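You operate a simulated robot arm through the tools that you are given. There is no shell and no other tool. Be economical: measure what you need, move in short steps, check, and stop when the job is done.

The job below is to be done with a simulated robot arm. You get a single attempt, and the scene is never put back.

Task
Stack the black airlock from the drawer table on top of the white airlock. Put the lemon bottle from the drawer table on the ribbed mat and the plum bottle on the drainboard. Fetch the purple cup and stand it on top of the blue ice pack on the brewing table. Fetch the yellow paddle and stand it on the board. Fetch the blue brush and stand it on the drainboard. Open the table drawer, take the red cube from the drawer table and leave it in the inside of the table drawer, then shut the drawer. Do these in any order. Set down upright: bottle, purple cup, paddle, brush.

It is judged by the outcome, as a careful person would: the job done as asked, and still so three seconds after it is handed in. It fails if anything else is knocked over, pushed out of place, dropped, spilled or broken.

Robot
A 6-joint arm with a four-finger gripper on a trunk, on a base that drives. Base frame: it is fixed to the floor where the robot stands at the start and does not move with it; the origin is under the middle of the robot, x ahead of it, y to its left, z up. Readings come in mm, degrees, newtons and seconds.
Its first joint turns from -166.0 to 166.0 degrees. Places, roughly: airlock [500, -250, 1000]; board (13x24x1 cm) [200, 4100, 900]; bottle [750, -500, 1000]; brush [-750, -1750, 1000]; cube [750, -1250, 1000]; drainboard [-900, -400, 900]; ice pack [500, 1250, 1000]; inside of the table drawer [600, -1300, 700]; purple cup [-750, -500, 1000]; ribbed mat (30x13 cm) [-2780, 1000, 880]; table drawer [700, -1300, 700]. Payload 3.67 kg.
The tool frame sits at the grasp point between the pads (the TCP): z along the fingers, y along the line on which they close. The tips reach 28 mm beyond it. Largest opening 112 mm; the body of the gripper starts 73 mm behind the TCP.
Orientation is told as [roll, pitch, yaw] about the base's x, y, z axes, in that order, counted from this pose: with the fingers straight down and closing along the base's y, the tool's x points along the base's -x, its y along +y and its z along -z.

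Tools
- The arm moves only by the tool step_arm. Its argument "series" is one flat list of numbers, 6 for each row, row after row: the shift along the tool's x, y, z in mm, then the turn, a rotation vector about the tool's x, y, z in rad. In form: [x, y, z, wx, wy, wz, x, y, z, wx, wy, wz, ...]. A call has 1 to 8 rows; each row is the pose to reach, as a shift and turn from the pose commanded when the call began, along the tool's axes at that moment. "claw" is the gripper command, from -1 (fully open) to 1 (shut), values between in proportion, set as the call begins (left out, the last holds). Each row takes 0.2 s and may step no farther than 50 mm and 8.6 degrees from the row before; otherwise, or with a gripper value out of range, the whole call is refused. Where a pose cannot be reached the arm comes as near as it can. A force on the tool above 40 N (or 10 N above the force at the start of the call, whichever is more), or a blocked arm, ends the call early, and 0.2 s more pass. The fingers move at their own pace and stop on an object; they squeeze with about 43 N. The grip force told is the motor's: it shows also when the fingers shut on nothing. Time passes only in rows, and 0.2 s behind the last, so rows that repeat a pose let the fingers close. The reply holds the time, the measured pose of the TCP, the force on the tool along the base axes, the opening and the grip force, in the units named above and with some noise, with the torque about the TCP (base axes, N m) and any sound that the robot's microphone picked up, and new pictures: "views" is both (left out), scene, wrist or none.
- Cameras (640 x 400 px; columns grow to the right, rows downward): "scene" is now at [5.2, 123.4, 1339.5]; the picture's right is [-0.99, 0.16, 0.00], its down [0.07, 0.46, -0.88] and it looks along [-0.14, -0.87, -0.47] (base axes); focal length 214 px, centre (320, 200). "wrist" rides on the gripper at [60, -18, -104] in the tool frame; the picture's right is [0.29, 0.96, 0.00], its down [-0.80, 0.24, -0.55] and it looks along [-0.53, 0.16, 0.83] (tool axes); focal length 234 px, centre (320, 200). There is no depth. A picture from a camera that has moved, and an enlarged one, comes with that camera's place and axes in the base frame and with its lens.
- base_move(legs): drives the robot by 1 to 6 legs, each [ahead, left, turn to the left] in mm, mm and degrees, along the robot's own axes; the way and the turn of a leg run together, so that a leg with both is an arc; at most 1500 mm and 180 degrees a leg. The arm and the cameras ride along, it lands a little off, and it stops where it bumps. It gives what a move gives, and a new picture of the scene camera.
- turn_head(pan, tilt): turns the head with the scene camera to pan (to the left, within 143 degrees either way) and tilt (down, from -29 to 69), counted from straight ahead of the robot. It gives what a move gives, and a new picture of the scene camera.
- inspect(camera, box): a new picture of the part [left, top, right, bottom] of that camera's present view, enlarged. The clock stands still meanwhile.
- hand_in(): hands the job in; it is judged then, once.

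Work in short steps. Places have to be worked out from the pictures, the camera data and where the tool is seen: move nearer, look again, correct. Check each grasp and each placing, and mend what went wrong. You have 483 turns and 360 pictures in all, those below and enlarged ones among them. Open the gripper and draw the arm clear of the work before you hand the job in, unless the task says otherwise; then end with one line.

The tools are called after "Request:" by a JSON object that holds its "fn" and its "kwargs". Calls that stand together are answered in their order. step_arm: Moves the arm, as the interface text tells. Its arguments: {"type":"object","properties":{"series":{"type":"array","items":{"type":"number"}},"claw":{"type":"number"},"views":{"type":"string","enum":["both","scene","wrist","none"]}},"required":["series"]} The other tools are called the same way: base_move (legs) drives the base; turn_head (pan, tilt) turns the head that bears the scene camera; inspect (camera, box) takes an enlarged picture of a part of a camera's view; hand_in () hands the job in.

At the start:

```text
clock: 0.0
tcp_pos: [299.2, -452.0, 1239.5]
orientation: [0.0, 0.0, 0.0]
ft_force: [0.1, -1.3, -0.6]
moment: [0.02, 0.02, 0.0]
width: 112.2
gripper_force: 0.0
robot x, y, heading: [1.9, -0.0, -0.2]
head pan, tilt: [-99.2, 27.8]
```

scene: 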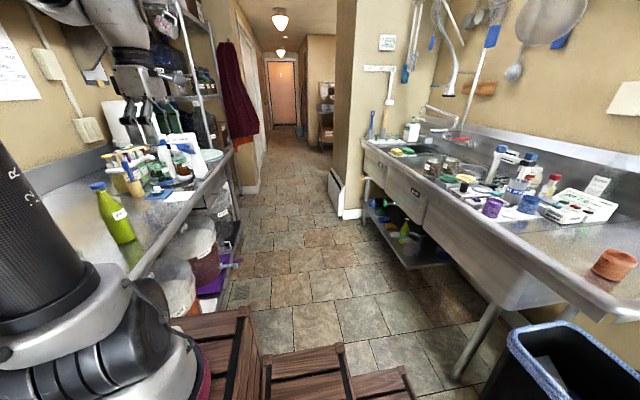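
wrist: 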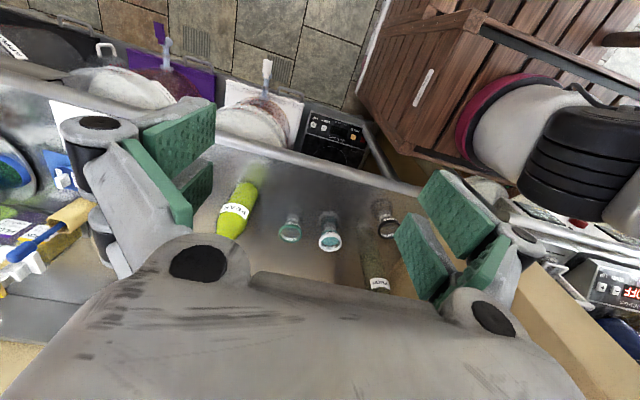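

I'll survey the scene first: look toward the drawer table (ahead-right), then around.

Request:
{"fn": "turn_head", "kwargs": {"pan": -50, "tilt": 35}}

Request:
{"fn": "turn_head", "kwargs": {"pan": 0, "tilt": 35}}

Request:
{"fn": "turn_head", "kwargs": {"pan": 60, "tilt": 25}}

Request:
{"fn": "turn_head", "kwargs": {"pan": 120, "tilt": 25}}

Request:
{"fn": "turn_head", "kwargs": {"pan": -140, "tilt": 25}}

```text
clock: 1.2
tcp_pos: [298.4, -452.2, 1239.3]
orientation: [0.0, -0.1, 0.0]
ft_force: [-0.4, 0.2, -0.6]
moment: [0.0, 0.0, -0.03]
width: 111.9
gripper_force: 0.0
robot x, y, heading: [1.2, -0.7, 0.1]
head pan, tilt: [-50.0, 35.0]
camera scene: at [76.3, 146.0, 1328.3], right [-0.77, -0.64, 0.0], down [-0.37, 0.44, -0.82], along [0.53, -0.63, -0.57], focal length 214 px, centre (320, 200)
```

scene: 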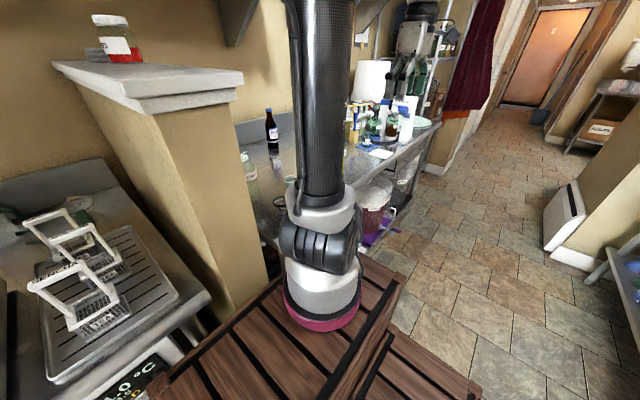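

```text
clock: 2.4
tcp_pos: [298.7, -452.1, 1238.3]
orientation: [-0.1, 0.0, 0.0]
ft_force: [-0.4, -0.7, 0.4]
moment: [-0.03, -0.02, 0.02]
width: 112.0
gripper_force: 0.0
robot x, y, heading: [-0.2, -0.0, 0.0]
head pan, tilt: [0.0, 35.0]
camera scene: at [107.9, 213.4, 1328.3], right [0.0, -1.0, 0.0], down [-0.57, 0.0, -0.82], along [0.82, 0.0, -0.57], focal length 214 px, centre (320, 200)
```

scene: 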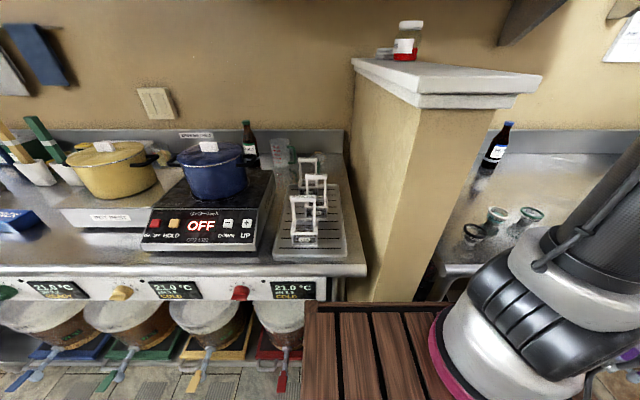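

```text
clock: 3.6
tcp_pos: [298.2, -451.6, 1238.1]
orientation: [-0.1, 0.0, 0.1]
ft_force: [0.6, -1.0, -0.6]
moment: [-0.02, 0.0, 0.0]
width: 111.8
gripper_force: 0.0
robot x, y, heading: [5.9, -4.9, -0.3]
head pan, tilt: [60.0, 25.0]
camera scene: at [65.9, 293.3, 1344.0], right [0.87, -0.5, 0.0], down [-0.21, -0.37, -0.91], along [0.45, 0.78, -0.42], focal length 214 px, centre (320, 200)
```

scene: 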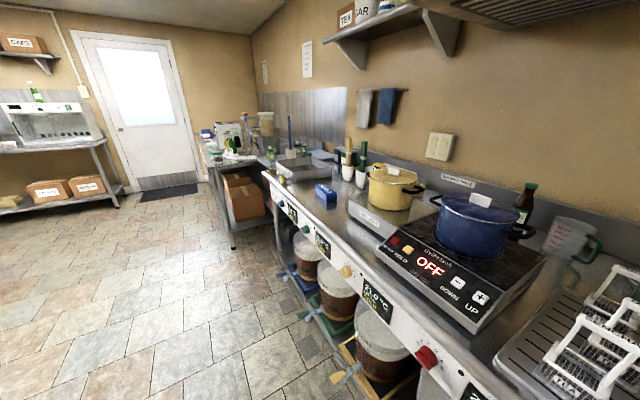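

```text
clock: 5.0
tcp_pos: [299.0, -452.6, 1239.1]
orientation: [0.0, 0.0, 0.1]
ft_force: [0.2, 0.0, 0.2]
moment: [-0.03, 0.0, 0.03]
width: 112.0
gripper_force: 0.0
robot x, y, heading: [-1.6, 2.8, 0.2]
head pan, tilt: [120.0, 25.0]
camera scene: at [-26.2, 293.3, 1344.0], right [0.87, 0.5, 0.0], down [0.21, -0.37, -0.91], along [-0.45, 0.79, -0.42], focal length 214 px, centre (320, 200)
```

scene: 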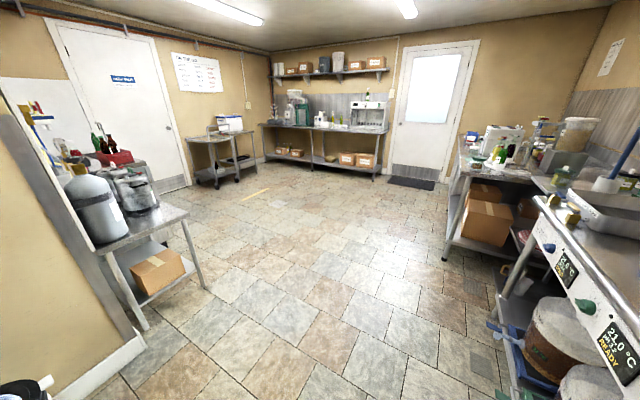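

```text
clock: 8.6
tcp_pos: [299.3, -452.0, 1238.8]
orientation: [0.0, 0.1, 0.1]
ft_force: [-0.1, -0.2, -0.3]
moment: [0.04, 0.04, 0.01]
width: 112.1
gripper_force: 0.0
robot x, y, heading: [3.4, 1.0, -0.0]
head pan, tilt: [-140.0, 25.0]
camera scene: at [-50.8, 154.3, 1344.0], right [-0.64, 0.77, 0.0], down [0.32, 0.27, -0.91], along [-0.69, -0.58, -0.42], focal length 214 px, centre (320, 200)
```

scene: 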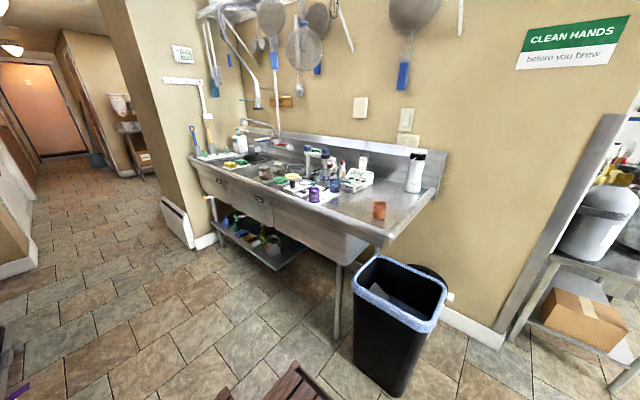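

Zoom in on the sink counter to find the purple cup, brush and drainboard.

Request:
{"fn": "inspect", "kwargs": {"camera": "scene", "box": [180, 110, 440, 270]}}

Request:
{"fn": "inspect", "kwargs": {"camera": "wrist", "box": [190, 120, 430, 300]}}

```text
2.46 times, centred on (310, 190) of scene
camera zoom: at [-50.8, 154.3, 1344.0], right [-0.64, 0.77, 0.0], down [0.32, 0.27, -0.91], along [-0.69, -0.58, -0.42], focal length 528 px, centre (345, 225)
```

zoom: 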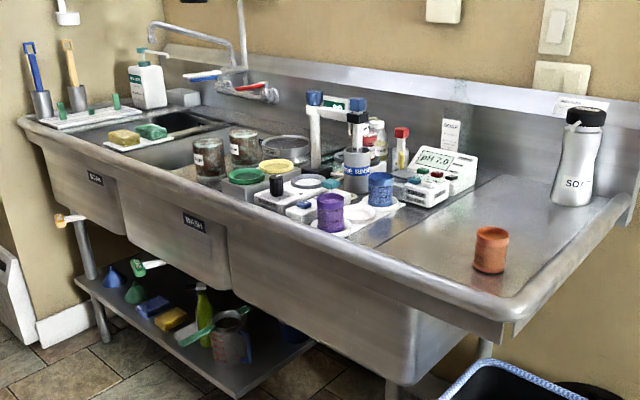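

```text
2.22 times, centred on (310, 210) of wrist
camera zoom: at [238.7, -469.6, 1343.8], right [-0.29, 0.96, 0.0], down [0.8, 0.24, 0.55], along [0.53, 0.16, -0.83], focal length 520 px, centre (342, 178)
```

zoom: 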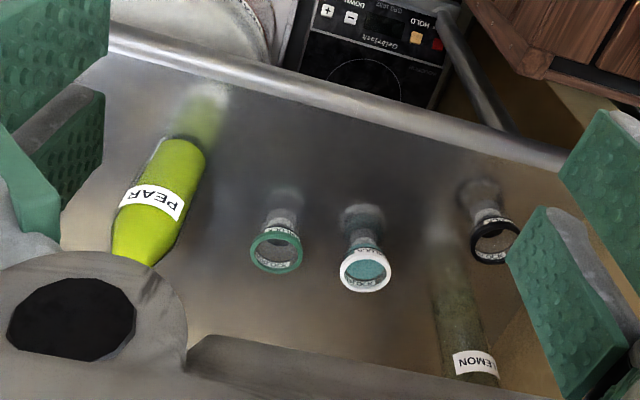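

The drawer table holds green, white and black airlocks and the pear and lemon bottles. I move the gripper toward +y for a second (stereo) look.

Request:
{"fn": "step_arm", "kwargs": {"series": [0, 40, 0, 0, 0, 0, 0, 80, 0, 0, 0, 0, 0, 120, 0, 0, 0, 0, 0, 150, 0, 0, 0, 0], "claw": -1, "views": "wrist"}}

Request:
{"fn": "turn_head", "kwargs": {"pan": -65, "tilt": 25}}

```text
clock: 9.6
tcp_pos: [298.4, -301.3, 1237.7]
orientation: [-0.1, 0.0, 0.0]
ft_force: [0.5, -0.1, -0.1]
moment: [0.07, 0.05, 0.02]
width: 112.0
gripper_force: 0.0
robot x, y, heading: [-1.5, -1.1, 0.3]
head pan, tilt: [-140.0, 25.0]
camera wrist: at [239.3, -318.6, 1342.3], right [-0.29, 0.96, 0.0], down [0.8, 0.24, 0.55], along [0.53, 0.16, -0.83], focal length 234 px, centre (320, 200)
```

wrist: 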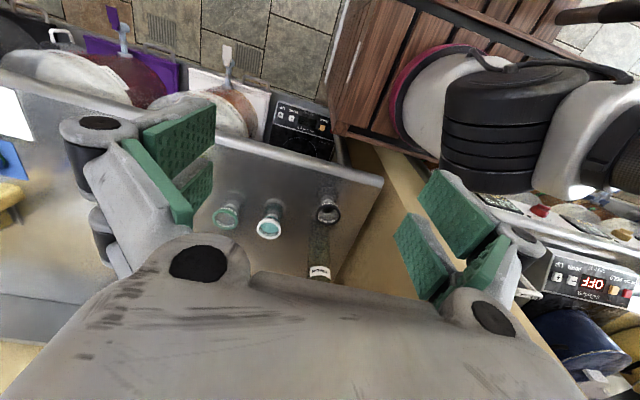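

```text
clock: 11.1
tcp_pos: [298.4, -300.8, 1237.3]
orientation: [0.0, 0.0, 0.0]
ft_force: [0.3, 0.3, 0.2]
moment: [-0.03, 0.01, -0.02]
width: 112.1
gripper_force: 0.1
robot x, y, heading: [3.8, -1.8, -0.1]
head pan, tilt: [-65.0, 25.0]
camera scene: at [58.7, 130.0, 1344.0], right [-0.91, -0.42, 0.0], down [-0.18, 0.38, -0.91], along [0.38, -0.82, -0.42], focal length 214 px, centre (320, 200)
```

scene: 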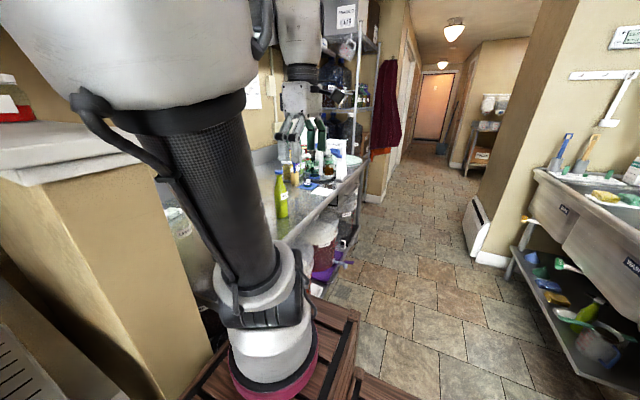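

Zoom both to measure.

Request:
{"fn": "inspect", "kwargs": {"camera": "wrist", "box": [190, 160, 390, 285]}}

```text
3.20 times, centred on (290, 222) of wrist
camera zoom: at [239.2, -318.6, 1342.5], right [-0.29, 0.96, 0.0], down [0.8, 0.24, 0.55], along [0.53, 0.16, -0.83], focal length 749 px, centre (416, 128)
```

zoom: 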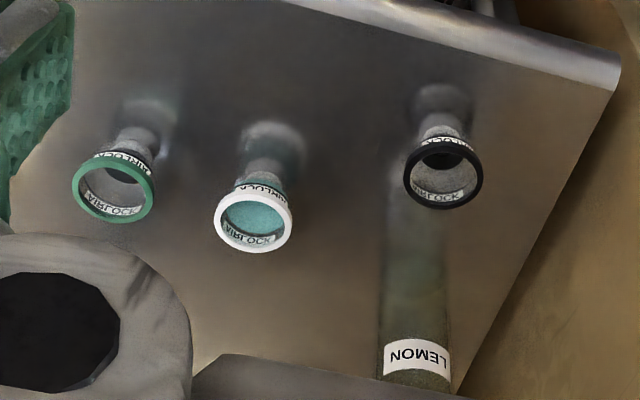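

White rim is at about (618,-328,918), black rim at about (541,-207,917), with the lemon bottle near (685,-190). A wall stands at y≳-96, so I approach black with a 45° yaw.

Request:
{"fn": "step_arm", "kwargs": {"series": [-30, 12, 20, 0, 0, -0.098, -60, 24, 40, 0, 0, -0.196, -90, 36, 60, 0, 0, -0.294, -121, 47, 80, 0, 0, -0.392, -151, 59, 100, 0, 0, -0.49, -182, 71, 120, 0, 0, -0.588, -212, 82, 140, 0, 0, -0.686, -243, 94, 157, 0, 0, -0.785]}}

```text
clock: 12.8
tcp_pos: [539.2, -208.5, 1080.2]
orientation: [-0.1, 0.0, 45.0]
ft_force: [-0.2, 1.1, 0.1]
moment: [0.0, -0.05, 0.0]
width: 112.0
gripper_force: 0.1
robot x, y, heading: [-0.6, 0.3, 0.2]
head pan, tilt: [-65.0, 25.0]
camera scene: at [58.3, 130.1, 1344.0], right [-0.91, -0.42, 0.0], down [-0.18, 0.38, -0.91], along [0.38, -0.82, -0.42], focal length 214 px, centre (320, 200)
camera wrist: at [510.3, -262.1, 1184.9], right [-0.88, 0.47, 0.0], down [0.39, 0.73, 0.55], along [0.26, 0.49, -0.83], focal length 234 px, centre (320, 200)
```

scene: 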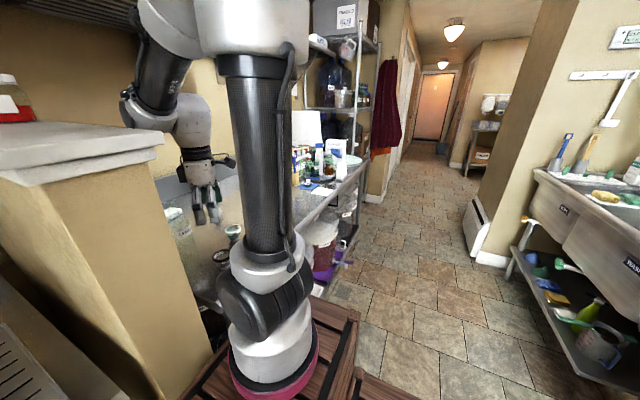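
wrist: 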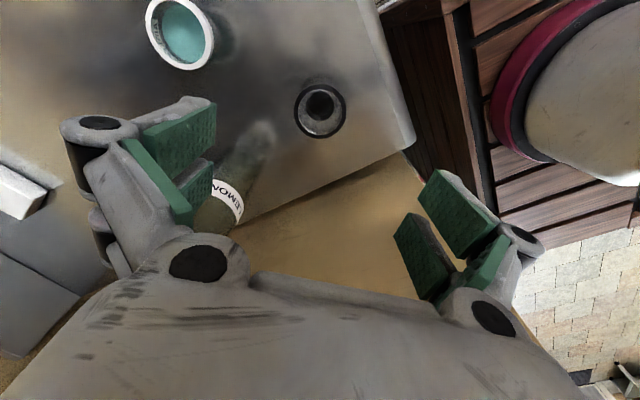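

Stereo agrees: black at (539,-207), white at (620,-330), rims at z≈917. Now a zoomed scene view for the airlock profile and table height.

Request:
{"fn": "inspect", "kwargs": {"camera": "scene", "box": [150, 170, 310, 270]}}

Request:
{"fn": "inspect", "kwargs": {"camera": "wrist", "box": [240, 60, 400, 160]}}

```text
4.00 times, centred on (230, 220) of scene
camera zoom: at [58.3, 130.1, 1344.0], right [-0.91, -0.42, 0.0], down [-0.18, 0.38, -0.91], along [0.38, -0.82, -0.42], focal length 858 px, centre (680, 120)
```

zoom: 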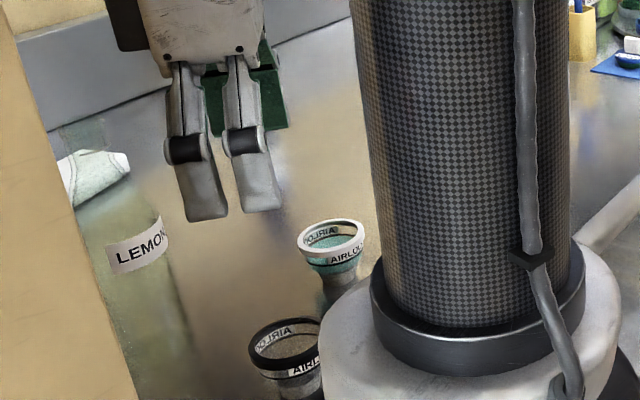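

```text
4.00 times, centred on (320, 110) of wrist
camera zoom: at [510.3, -262.1, 1184.9], right [-0.88, 0.47, 0.0], down [0.39, 0.73, 0.55], along [0.26, 0.49, -0.83], focal length 937 px, centre (320, 560)
```

zoom: 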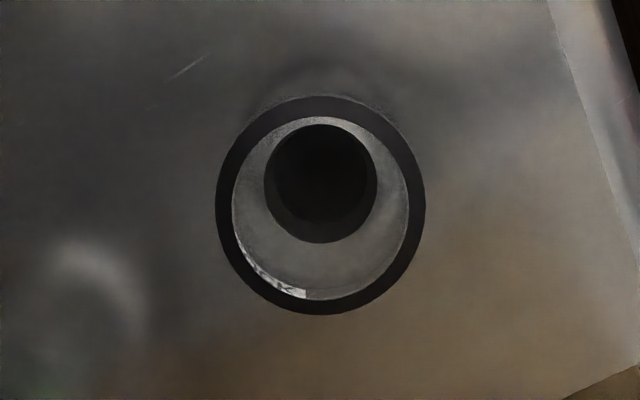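

The airlock is a flared cup on a stem (57 mm rim, cup ~28 mm deep), and the TCP is already centred over black. I descend to z≈906.

Request:
{"fn": "step_arm", "kwargs": {"series": [0, 1, 45, 0, 0, 0, 0, 1, 90, 0, 0, 0, 0, 1, 130, 0, 0, 0, 0, 1, 155, 0, 0, 0, 0, 1, 174, 0, 0, 0], "claw": -1}}

```text
clock: 14.1
tcp_pos: [538.9, -209.7, 908.2]
orientation: [0.1, -0.2, 44.9]
ft_force: [0.7, -0.4, 0.1]
moment: [-0.02, -0.02, 0.01]
width: 111.9
gripper_force: 0.1
robot x, y, heading: [-1.5, -0.8, 0.1]
head pan, tilt: [-65.0, 25.0]
camera scene: at [57.4, 127.2, 1344.4], right [-0.91, -0.42, 0.0], down [-0.18, 0.39, -0.91], along [0.38, -0.82, -0.42], focal length 214 px, centre (320, 200)
camera wrist: at [510.0, -264.7, 1012.2], right [-0.88, 0.47, 0.0], down [0.39, 0.73, 0.56], along [0.26, 0.49, -0.83], focal length 234 px, centre (320, 200)
```

scene: 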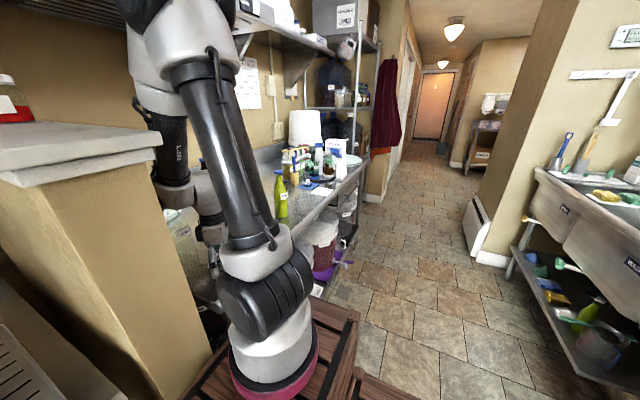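
wrist: 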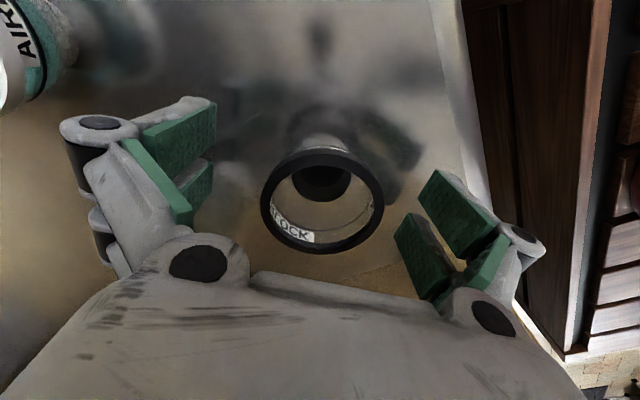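

Black is centred between the pads. Close.

Request:
{"fn": "step_arm", "kwargs": {"series": [0, 0, 0, 0, 0, 0, 0, 0, 0, 0, 0, 0, 0, 0, 0, 0, 0, 0], "claw": 1, "views": "wrist"}}

```text
clock: 14.8
tcp_pos: [539.3, -210.2, 908.0]
orientation: [0.1, -0.1, 45.0]
ft_force: [-0.1, -2.1, 4.3]
moment: [0.03, 0.06, -0.04]
width: 45.5
gripper_force: 43.1
robot x, y, heading: [0.2, 0.5, 0.3]
head pan, tilt: [-65.0, 25.0]
camera wrist: at [510.0, -264.6, 1012.2], right [-0.88, 0.47, 0.0], down [0.39, 0.73, 0.56], along [0.26, 0.49, -0.83], focal length 234 px, centre (320, 200)
```

wrist: 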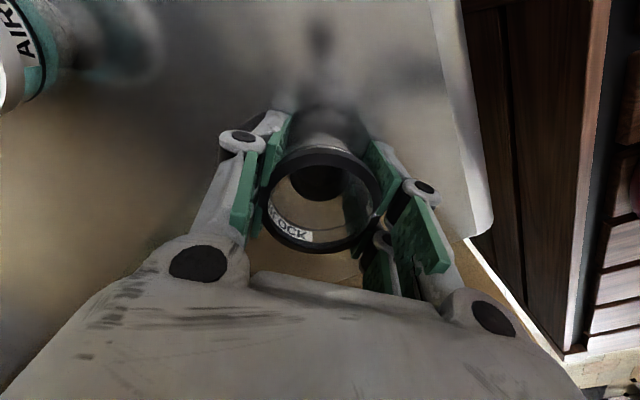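

Gripped at 45 mm. Lift.

Request:
{"fn": "step_arm", "kwargs": {"series": [0, 0, -30, 0, 0, 0, 0, 0, -70, 0, 0, 0, 0, 0, -110, 0, 0, 0, 0, 0, -140, 0, 0, 0]}}

```text
clock: 15.8
tcp_pos: [543.0, -206.8, 1047.6]
orientation: [0.0, 0.0, 45.0]
ft_force: [0.6, -0.4, -1.2]
moment: [0.04, 0.02, -0.02]
width: 45.1
gripper_force: 43.6
robot x, y, heading: [0.9, -1.6, -0.0]
head pan, tilt: [-65.0, 25.0]
camera scene: at [58.8, 130.5, 1344.0], right [-0.91, -0.42, 0.0], down [-0.18, 0.38, -0.91], along [0.38, -0.82, -0.42], focal length 214 px, centre (320, 200)
camera wrist: at [513.3, -262.2, 1151.5], right [-0.88, 0.47, 0.0], down [0.39, 0.73, 0.55], along [0.26, 0.49, -0.83], focal length 234 px, centre (320, 200)
```

scene: 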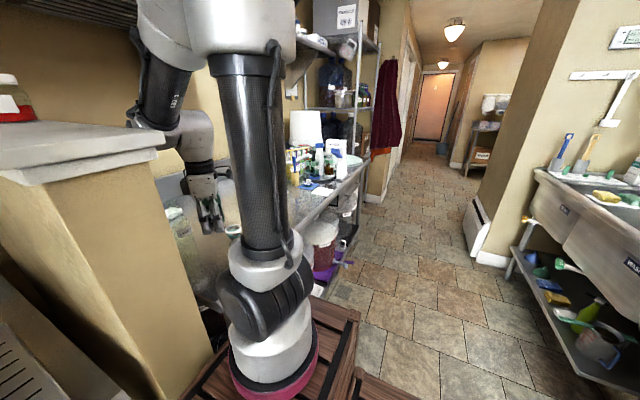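
wrist: 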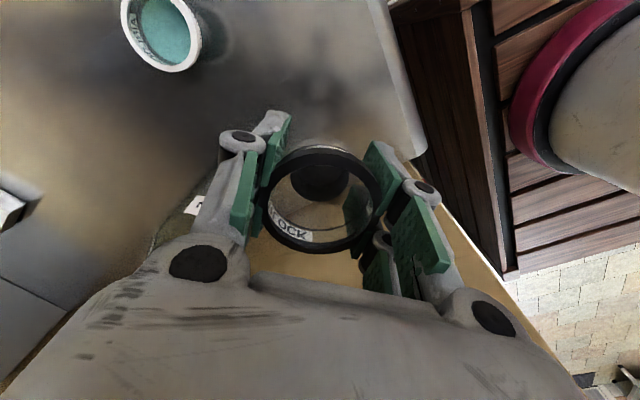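

Lifted. Now move above white with clearance.

Request:
{"fn": "step_arm", "kwargs": {"series": [8, -35, 0, 0, 0, 0, 16, -70, 0, 0, 0, 0, 24, -105, 0, 0, 0, 0, 32, -140, 0, 0, 0, 0, 32, -140, 0, 0, 0, 0]}}

Request:
{"fn": "inspect", "kwargs": {"camera": "wrist", "box": [220, 90, 420, 215]}}

Request:
{"fn": "inspect", "kwargs": {"camera": "scene", "box": [150, 170, 310, 270]}}

```text
clock: 17.1
tcp_pos: [617.7, -329.4, 1047.1]
orientation: [0.0, 0.0, 45.0]
ft_force: [-0.5, 0.8, -0.3]
moment: [-0.01, -0.03, 0.0]
width: 45.2
gripper_force: 42.3
robot x, y, heading: [1.2, 1.8, 0.1]
head pan, tilt: [-65.0, 25.0]
camera scene: at [58.7, 130.0, 1344.0], right [-0.91, -0.42, 0.0], down [-0.18, 0.38, -0.91], along [0.38, -0.82, -0.42], focal length 214 px, centre (320, 200)
camera wrist: at [587.6, -384.7, 1151.6], right [-0.88, 0.47, 0.0], down [0.39, 0.73, 0.55], along [0.26, 0.49, -0.83], focal length 234 px, centre (320, 200)
```

scene: 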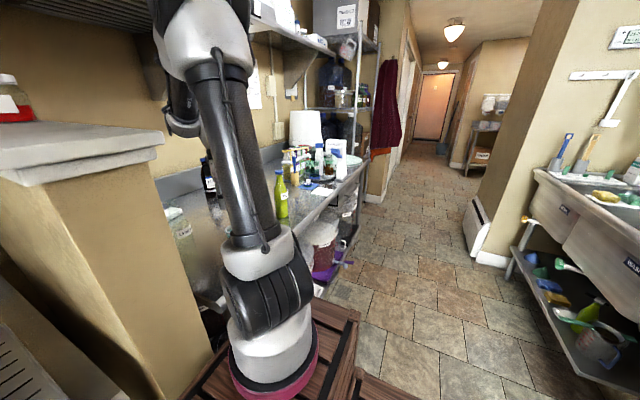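
wrist: 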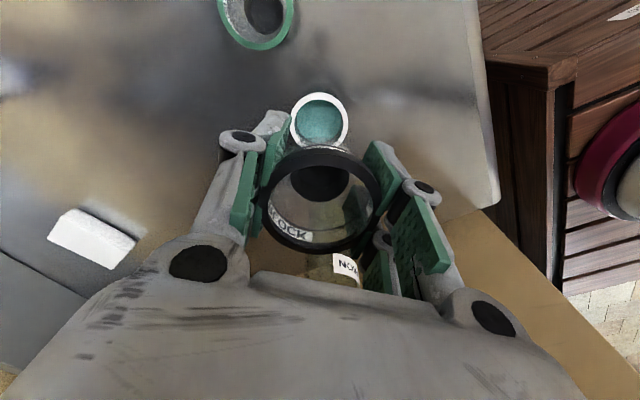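

```text
3.20 times, centred on (320, 152) of wrist
camera zoom: at [587.6, -384.7, 1151.6], right [-0.88, 0.47, 0.0], down [0.39, 0.73, 0.55], along [0.26, 0.49, -0.83], focal length 749 px, centre (320, 352)
```

zoom: 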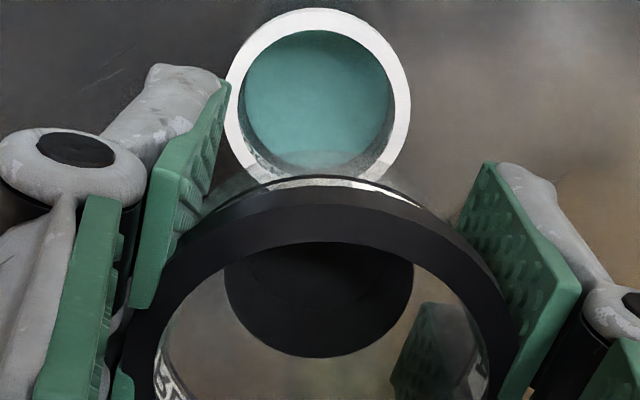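

```text
4.00 times, centred on (230, 220) of scene
camera zoom: at [58.7, 130.0, 1344.0], right [-0.91, -0.42, 0.0], down [-0.18, 0.38, -0.91], along [0.38, -0.82, -0.42], focal length 858 px, centre (680, 120)
```

zoom: 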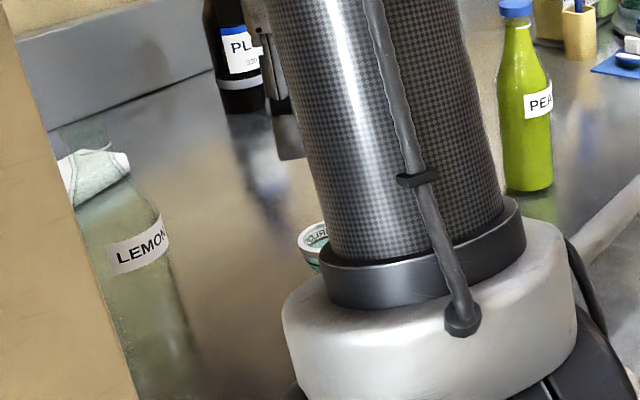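

White is within 1 mm of the TCP axis. Descend toward it.

Request:
{"fn": "step_arm", "kwargs": {"series": [0, 0, 20, 0, 0, 0, 0, 0, 40, 0, 0, 0, 0, 0, 55, 0, 0, 0, 0, 0, 65, 0, 0, 0], "views": "wrist"}}

Request:
{"fn": "inspect", "kwargs": {"camera": "wrist", "box": [220, 90, 420, 215]}}

```text
clock: 18.1
tcp_pos: [616.0, -328.4, 981.5]
orientation: [0.0, 0.0, 45.0]
ft_force: [0.1, 0.3, -0.7]
moment: [0.01, -0.03, -0.04]
width: 45.2
gripper_force: 42.6
robot x, y, heading: [-0.0, -1.3, -0.1]
head pan, tilt: [-65.0, 25.0]
camera wrist: at [587.2, -384.1, 1086.6], right [-0.88, 0.47, 0.0], down [0.39, 0.73, 0.55], along [0.26, 0.49, -0.83], focal length 234 px, centre (320, 200)
```

wrist: 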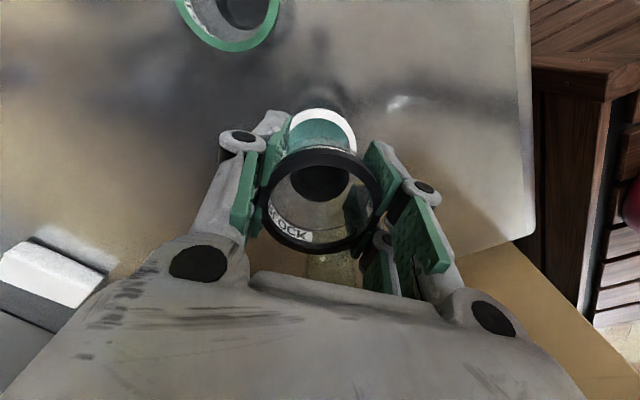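

```text
3.20 times, centred on (320, 152) of wrist
camera zoom: at [587.2, -384.1, 1086.6], right [-0.88, 0.47, 0.0], down [0.39, 0.73, 0.55], along [0.26, 0.49, -0.83], focal length 749 px, centre (320, 352)
```

zoom: 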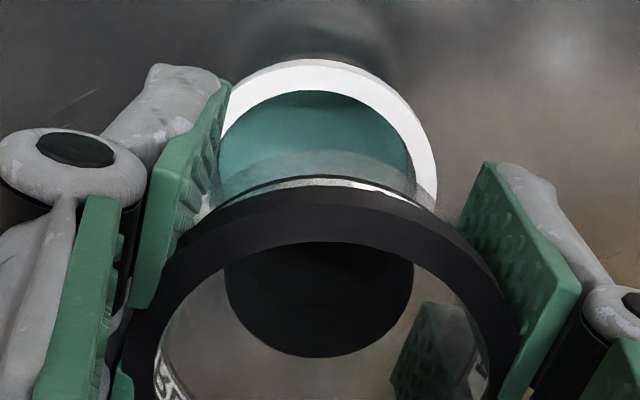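

Still aligned. Continue down slowly, watching force.

Request:
{"fn": "step_arm", "kwargs": {"series": [0, 0, 5, 0, 0, 0, 0, 0, 10, 0, 0, 0, 0, 0, 15, 0, 0, 0], "views": "none"}}

Request:
{"fn": "step_arm", "kwargs": {"series": [0, 0, 4, 0, 0, 0, 0, 0, 8, 0, 0, 0], "views": "none"}}

Request:
{"fn": "step_arm", "kwargs": {"series": [0, 0, 4, 0, 0, 0, 0, 0, 8, 0, 0, 0], "views": "wrist"}}

```text
clock: 18.9
tcp_pos: [617.1, -329.5, 968.8]
orientation: [0.1, 0.0, 45.1]
ft_force: [0.0, 0.3, 0.0]
moment: [0.03, -0.01, 0.01]
width: 45.3
gripper_force: 43.0
robot x, y, heading: [0.2, -1.5, -0.1]
head pan, tilt: [-65.0, 25.0]
```

```text
clock: 19.4
tcp_pos: [616.7, -329.1, 959.8]
orientation: [0.0, 0.0, 44.9]
ft_force: [-0.2, -0.1, 0.3]
moment: [0.01, 0.01, 0.0]
width: 45.3
gripper_force: 42.9
robot x, y, heading: [-2.6, -1.9, -0.1]
head pan, tilt: [-65.0, 25.0]
```

```text
clock: 20.1
tcp_pos: [618.1, -329.7, 952.0]
orientation: [0.0, 0.0, 45.0]
ft_force: [0.8, -0.2, 2.9]
moment: [-0.07, -0.07, 0.01]
width: 45.5
gripper_force: 42.8
robot x, y, heading: [-0.5, 2.4, -0.2]
head pan, tilt: [-65.0, 25.0]
camera wrist: at [587.8, -383.5, 1057.2], right [-0.88, 0.47, 0.0], down [0.39, 0.73, 0.55], along [0.26, 0.49, -0.83], focal length 234 px, centre (320, 200)
```

wrist: 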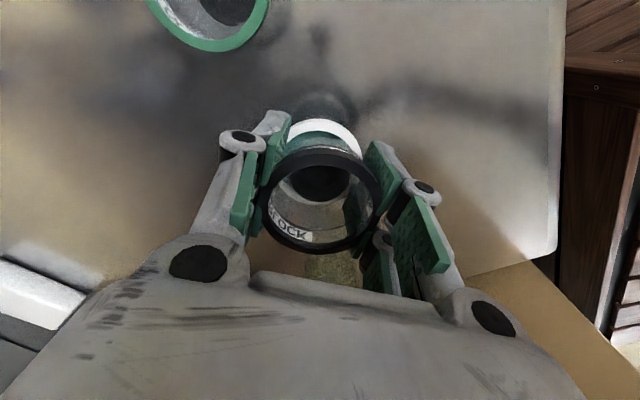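

Light contact at 952. Press 2–3 mm to learn if it is seated.

Request:
{"fn": "step_arm", "kwargs": {"series": [0, 0, 2, 0, 0, 0, 0, 0, 3, 0, 0, 0], "views": "none"}}

Request:
{"fn": "inspect", "kwargs": {"camera": "wrist", "box": [250, 80, 410, 180]}}

```text
clock: 20.6
tcp_pos: [618.2, -329.0, 951.6]
orientation: [-0.4, -0.1, 45.0]
ft_force: [4.5, -8.1, 36.9]
moment: [-0.88, -0.77, -0.04]
width: 45.9
gripper_force: 43.3
robot x, y, heading: [3.9, 1.2, -0.1]
head pan, tilt: [-65.0, 25.0]
```

```text
4.00 times, centred on (330, 130) of wrist
camera zoom: at [588.4, -383.9, 1055.9], right [-0.88, 0.47, -0.01], down [0.39, 0.74, 0.55], along [0.27, 0.49, -0.83], focal length 937 px, centre (280, 480)
```

zoom: 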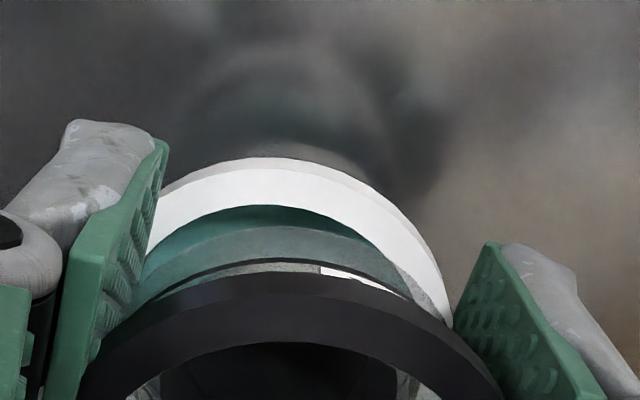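

The contact became hard and sits off-centre toward the left finger. I relieve the force and then release gently, since the foot is inside white's cup.

Request:
{"fn": "step_arm", "kwargs": {"series": [0, 0, -3, 0, 0, 0, 0, 0, -3, 0, 0, 0], "views": "none"}}

Request:
{"fn": "step_arm", "kwargs": {"series": [0, 0, 0, 0, 0, 0, 0, 0, 0, 0, 0, 0], "claw": 0.05, "views": "wrist"}}

Request:
{"fn": "inspect", "kwargs": {"camera": "wrist", "box": [240, 90, 400, 190]}}

```text
clock: 21.2
tcp_pos: [617.1, -327.7, 951.2]
orientation: [0.1, 0.0, 45.0]
ft_force: [1.9, -2.8, 16.2]
moment: [-0.4, -0.35, -0.03]
width: 45.4
gripper_force: 43.2
robot x, y, heading: [0.7, -1.4, -0.0]
head pan, tilt: [-65.0, 25.0]
```

```text
clock: 21.9
tcp_pos: [617.3, -328.5, 951.7]
orientation: [0.1, 0.0, 45.0]
ft_force: [-0.1, 0.4, -0.1]
moment: [-0.05, 0.0, 0.01]
width: 53.5
gripper_force: 0.2
robot x, y, heading: [1.6, -0.9, 0.1]
head pan, tilt: [-65.0, 25.0]
camera wrist: at [588.1, -383.0, 1056.5], right [-0.88, 0.47, 0.0], down [0.4, 0.73, 0.55], along [0.26, 0.49, -0.83], focal length 234 px, centre (320, 200)
```

wrist: 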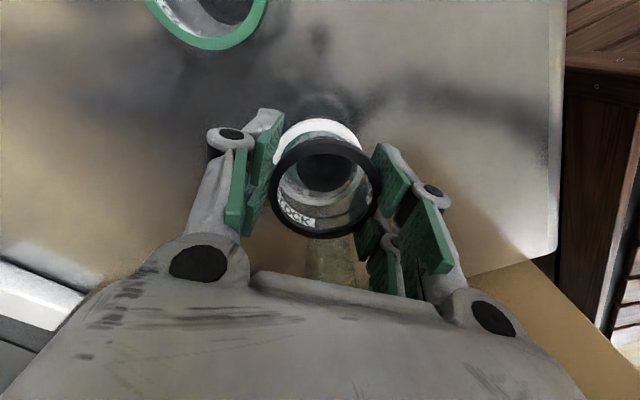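

```text
4.00 times, centred on (320, 140) of wrist
camera zoom: at [588.1, -383.0, 1056.5], right [-0.88, 0.47, 0.0], down [0.4, 0.73, 0.55], along [0.26, 0.49, -0.83], focal length 937 px, centre (320, 440)
```

zoom: 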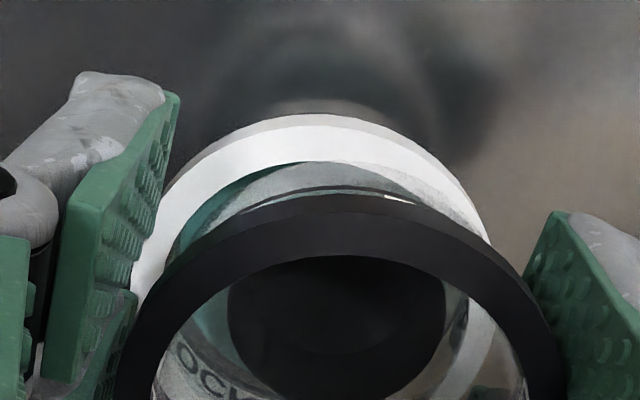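

It settled somewhat lower. Open fully and rise for a look.

Request:
{"fn": "step_arm", "kwargs": {"series": [0, 0, 0, 0, 0, 0, 0, 0, 0, 0, 0, 0, 0, 0, -40, 0, 0, 0, 0, 0, -80, 0, 0, 0], "claw": -0.6, "views": "wrist"}}

Request:
{"fn": "inspect", "kwargs": {"camera": "wrist", "box": [240, 60, 400, 160]}}

```text
clock: 22.9
tcp_pos: [619.0, -328.6, 1030.2]
orientation: [0.0, 0.0, 45.0]
ft_force: [-0.1, -0.1, -1.0]
moment: [0.0, 0.0, 0.01]
width: 89.8
gripper_force: 0.0
robot x, y, heading: [-5.3, 2.8, -0.2]
head pan, tilt: [-65.0, 25.0]
camera wrist: at [589.5, -383.6, 1135.6], right [-0.88, 0.47, 0.0], down [0.4, 0.73, 0.55], along [0.26, 0.49, -0.83], focal length 234 px, centre (320, 200)
```

wrist: 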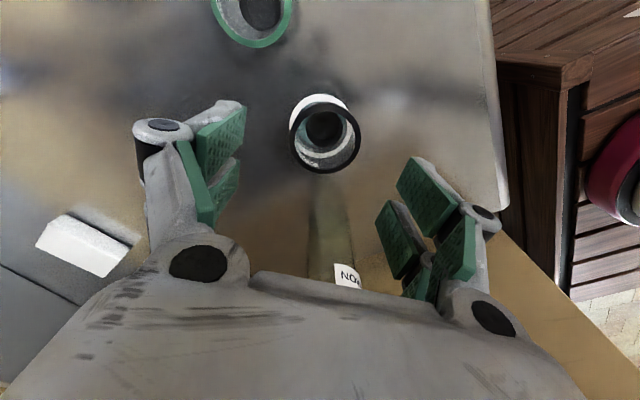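

```text
4.00 times, centred on (320, 110) of wrist
camera zoom: at [589.5, -383.6, 1135.6], right [-0.88, 0.47, 0.0], down [0.4, 0.73, 0.55], along [0.26, 0.49, -0.83], focal length 937 px, centre (320, 560)
```

zoom: 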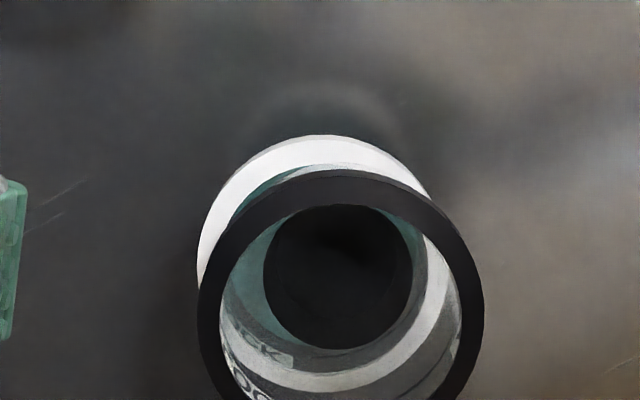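

Black is nested on white (rim ~32 mm above white's), essentially upright. Back off along tool +x and look at the lemon and plum bottles.

Request:
{"fn": "step_arm", "kwargs": {"series": [0, 0, -50, 0, 0, 0, 40, 0, -90, 0, 0, 0, 80, 0, -110, 0, 0, 0, 120, 0, -120, 0, 0, 0, 150, 0, -120, 0, 0, 0], "views": "both"}}

```text
refused: row 2 steps farther than a row can; nothing moved
```

Request:
{"fn": "step_arm", "kwargs": {"series": [0, 0, -45, 0, 0, 0, 20, 0, -85, 0, 0, 0, 60, 0, -110, 0, 0, 0, 100, 0, -120, 0, 0, 0, 140, 0, -120, 0, 0, 0], "views": "both"}}

```text
clock: 24.1
tcp_pos: [517.9, -429.2, 1151.9]
orientation: [-0.1, 0.0, 45.0]
ft_force: [0.6, -0.8, -0.2]
moment: [-0.04, 0.02, 0.0]
width: 89.6
gripper_force: 0.0
robot x, y, heading: [-2.5, 0.7, 0.0]
head pan, tilt: [-65.0, 25.0]
camera scene: at [58.9, 130.3, 1344.0], right [-0.91, -0.42, 0.0], down [-0.18, 0.38, -0.91], along [0.38, -0.82, -0.42], focal length 214 px, centre (320, 200)
camera wrist: at [489.0, -482.6, 1257.5], right [-0.88, 0.47, 0.0], down [0.39, 0.73, 0.55], along [0.26, 0.49, -0.83], focal length 234 px, centre (320, 200)
```

scene: 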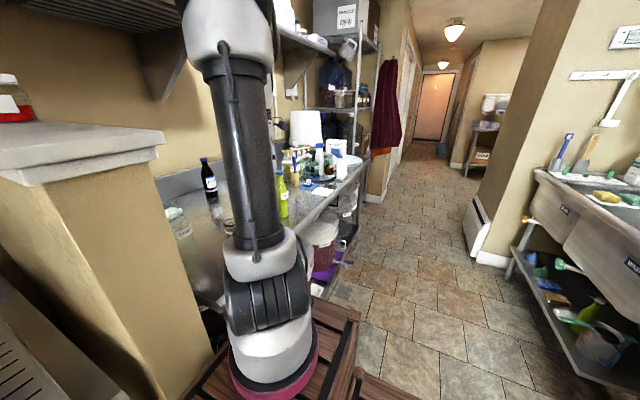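
wrist: 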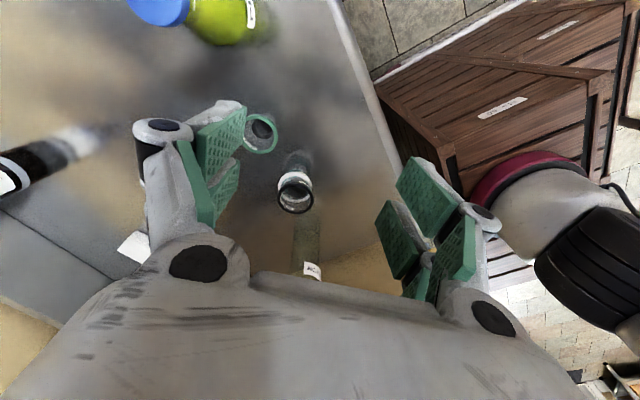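

Request:
{"fn": "inspect", "kwargs": {"camera": "scene", "box": [140, 140, 300, 240]}}

Request:
{"fn": "inspect", "kwargs": {"camera": "wrist", "box": [200, 100, 400, 225]}}

```text
4.00 times, centred on (220, 190) of scene
camera zoom: at [58.9, 130.3, 1344.0], right [-0.91, -0.42, 0.0], down [-0.18, 0.38, -0.91], along [0.38, -0.82, -0.42], focal length 858 px, centre (720, 240)
```

zoom: 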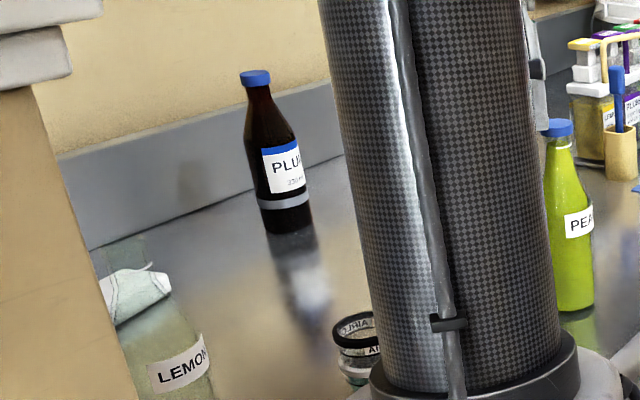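

```text
3.20 times, centred on (300, 162) of wrist
camera zoom: at [489.0, -482.6, 1257.5], right [-0.88, 0.47, 0.0], down [0.39, 0.73, 0.55], along [0.26, 0.49, -0.83], focal length 749 px, centre (384, 320)
```

zoom: 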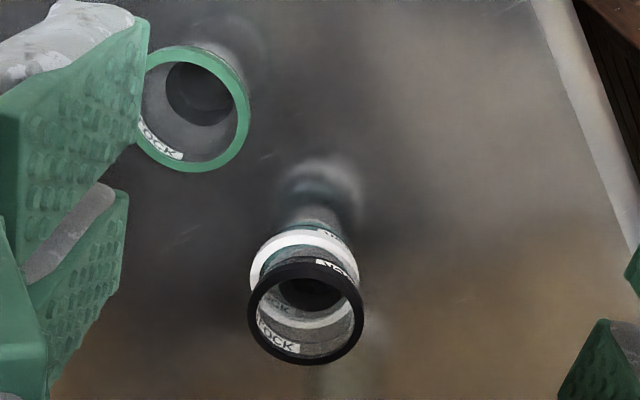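

Request:
{"fn": "inspect", "kwargs": {"camera": "scene", "box": [155, 190, 203, 240]}}

```text
8.00 times, centred on (179, 215) of scene
camera zoom: at [58.9, 130.3, 1344.0], right [-0.91, -0.42, 0.0], down [-0.18, 0.38, -0.91], along [0.38, -0.82, -0.42], focal length 1716 px, centre (1448, 80)
```

zoom: 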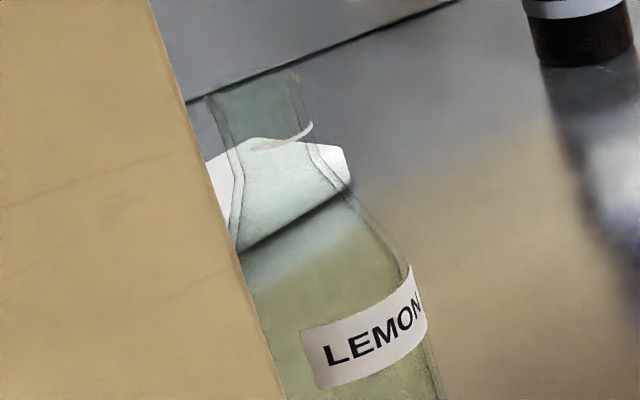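

The lemon bottle is open glass with a 29 mm neck topping out near z≈1080 at about (683,-194). I move above it, keeping the 45° yaw.

Request:
{"fn": "step_arm", "kwargs": {"series": [-41, 7, -5, 0, 0, 0, -81, 14, -8, 0, 0, 0, -121, 21, -8, 0, 0, 0, -162, 28, -8, 0, 0, 0, -202, 35, -8, 0, 0, 0, -243, 42, -8, 0, 0, 0, -283, 49, -8, 0, 0, 0], "claw": -0.3}}

Request:
{"fn": "inspect", "kwargs": {"camera": "scene", "box": [140, 140, 300, 240]}}

```text
clock: 25.6
tcp_pos: [682.5, -192.4, 1160.3]
orientation: [0.0, -0.1, 45.0]
ft_force: [0.0, 0.4, 0.1]
moment: [0.04, 0.01, 0.01]
width: 73.2
gripper_force: 0.0
robot x, y, heading: [-0.9, -1.9, 0.1]
head pan, tilt: [-65.0, 25.0]
camera scene: at [58.6, 129.8, 1344.1], right [-0.91, -0.42, 0.0], down [-0.18, 0.38, -0.91], along [0.38, -0.82, -0.42], focal length 214 px, centre (320, 200)
camera wrist: at [654.1, -247.2, 1265.7], right [-0.88, 0.47, 0.0], down [0.4, 0.73, 0.55], along [0.26, 0.49, -0.83], focal length 234 px, centre (320, 200)
```

scene: 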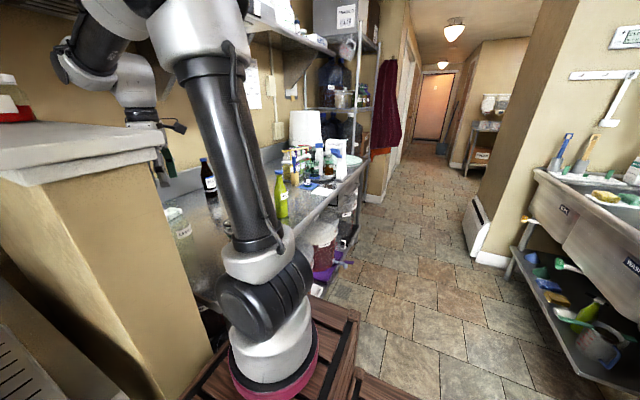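
wrist: 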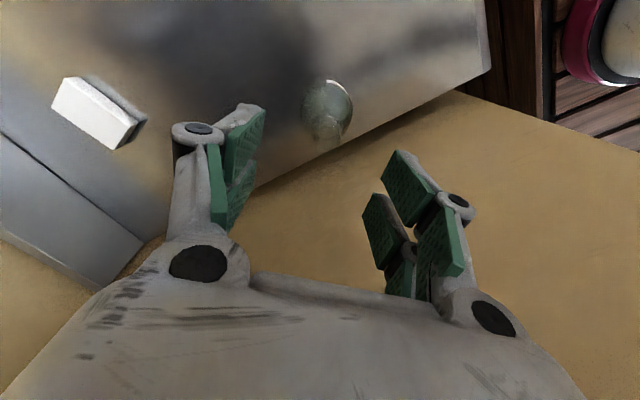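

```text
4.00 times, centred on (220, 190) of scene
camera zoom: at [58.6, 129.8, 1344.1], right [-0.91, -0.42, 0.0], down [-0.18, 0.38, -0.91], along [0.38, -0.82, -0.42], focal length 858 px, centre (720, 240)
```

zoom: 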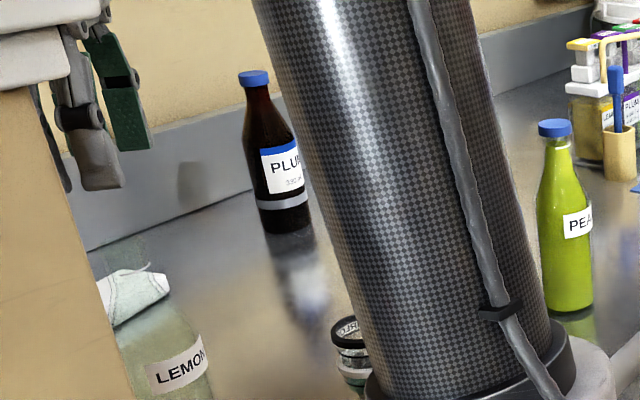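

Request:
{"fn": "inspect", "kwargs": {"camera": "wrist", "box": [260, 60, 420, 160]}}

```text
4.00 times, centred on (340, 110) of wrist
camera zoom: at [654.1, -247.2, 1265.7], right [-0.88, 0.47, 0.0], down [0.4, 0.73, 0.55], along [0.26, 0.49, -0.83], focal length 937 px, centre (240, 560)
```

zoom: 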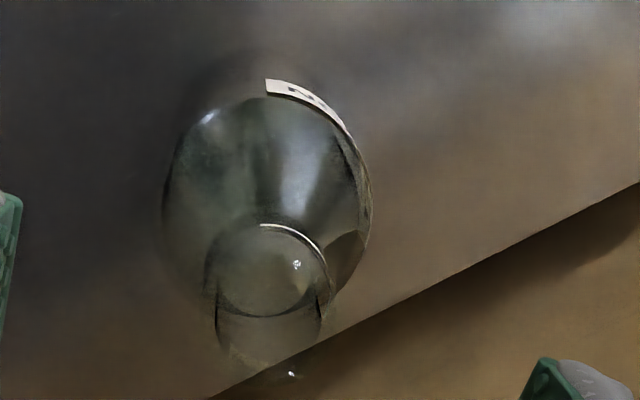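

Body circle centre gives the bottle at about (676,-191), with the mouth near z≈1092. Correct by (5,6) in tool axes and descend to z≈1083.

Request:
{"fn": "step_arm", "kwargs": {"series": [5, 6, 10, 0, 0, 0, 5, 6, 35, 0, 0, 0, 5, 6, 60, 0, 0, 0, 5, 6, 77, 0, 0, 0]}}

Request:
{"fn": "inspect", "kwargs": {"camera": "wrist", "box": [240, 130, 400, 230]}}

Request:
{"fn": "inspect", "kwargs": {"camera": "scene", "box": [140, 160, 236, 220]}}

```text
clock: 26.6
tcp_pos: [676.1, -192.0, 1083.3]
orientation: [0.0, 0.0, 45.1]
ft_force: [-0.4, 0.8, 0.2]
moment: [0.05, 0.0, -0.01]
width: 72.8
gripper_force: 0.1
robot x, y, heading: [5.7, -0.3, -0.1]
head pan, tilt: [-65.0, 25.0]
camera scene: at [58.6, 130.1, 1344.0], right [-0.91, -0.42, 0.0], down [-0.18, 0.38, -0.91], along [0.38, -0.82, -0.42], focal length 214 px, centre (320, 200)
camera wrist: at [646.9, -246.2, 1187.7], right [-0.88, 0.47, 0.0], down [0.39, 0.73, 0.55], along [0.26, 0.49, -0.83], focal length 234 px, centre (320, 200)
```

scene: 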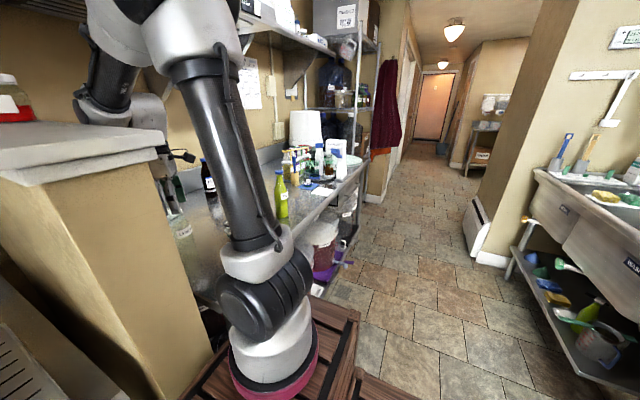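
wrist: 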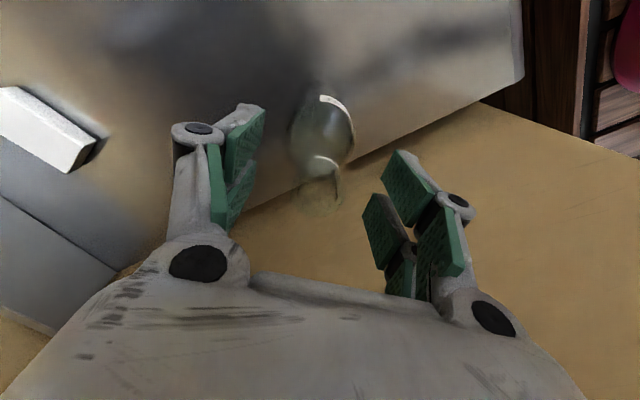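

```text
4.00 times, centred on (320, 180) of wrist
camera zoom: at [646.9, -246.2, 1187.7], right [-0.88, 0.47, 0.0], down [0.39, 0.73, 0.55], along [0.26, 0.49, -0.83], focal length 937 px, centre (320, 280)
```

zoom: 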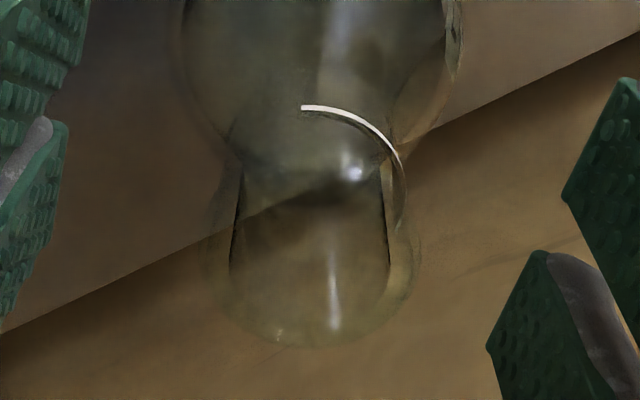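

```text
6.67 times, centred on (188, 190) of scene
camera zoom: at [58.6, 130.1, 1344.0], right [-0.91, -0.42, 0.0], down [-0.18, 0.38, -0.91], along [0.38, -0.82, -0.42], focal length 1430 px, centre (1200, 267)
```

zoom: 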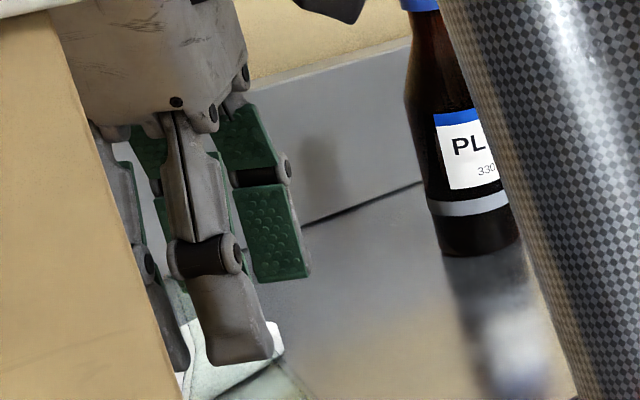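

Neck is centred between pads with the tips around the neck. Close.

Request:
{"fn": "step_arm", "kwargs": {"series": [0, 0, 0, 0, 0, 0, 0, 0, 0, 0, 0, 0, 0, 0, 0, 0, 0, 0], "claw": 1, "views": "wrist"}}

```text
clock: 27.4
tcp_pos: [676.9, -191.1, 1083.5]
orientation: [0.0, 0.0, 45.0]
ft_force: [-0.6, -1.1, -0.5]
moment: [-0.04, 0.03, -0.02]
width: 26.1
gripper_force: 42.9
robot x, y, heading: [0.8, -3.3, -0.0]
head pan, tilt: [-65.0, 25.0]
camera wrist: at [647.0, -246.2, 1187.8], right [-0.88, 0.47, 0.0], down [0.39, 0.73, 0.55], along [0.26, 0.49, -0.83], focal length 234 px, centre (320, 200)
```

wrist: 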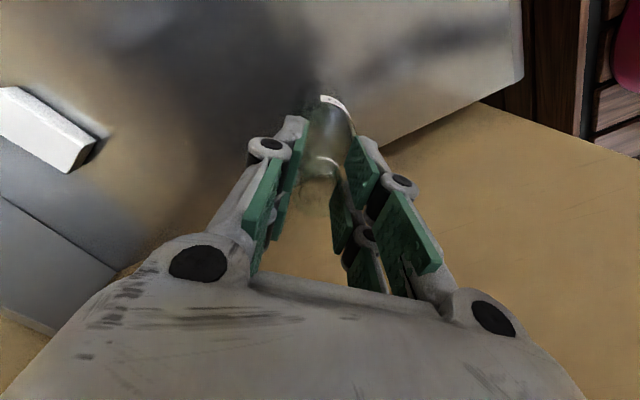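

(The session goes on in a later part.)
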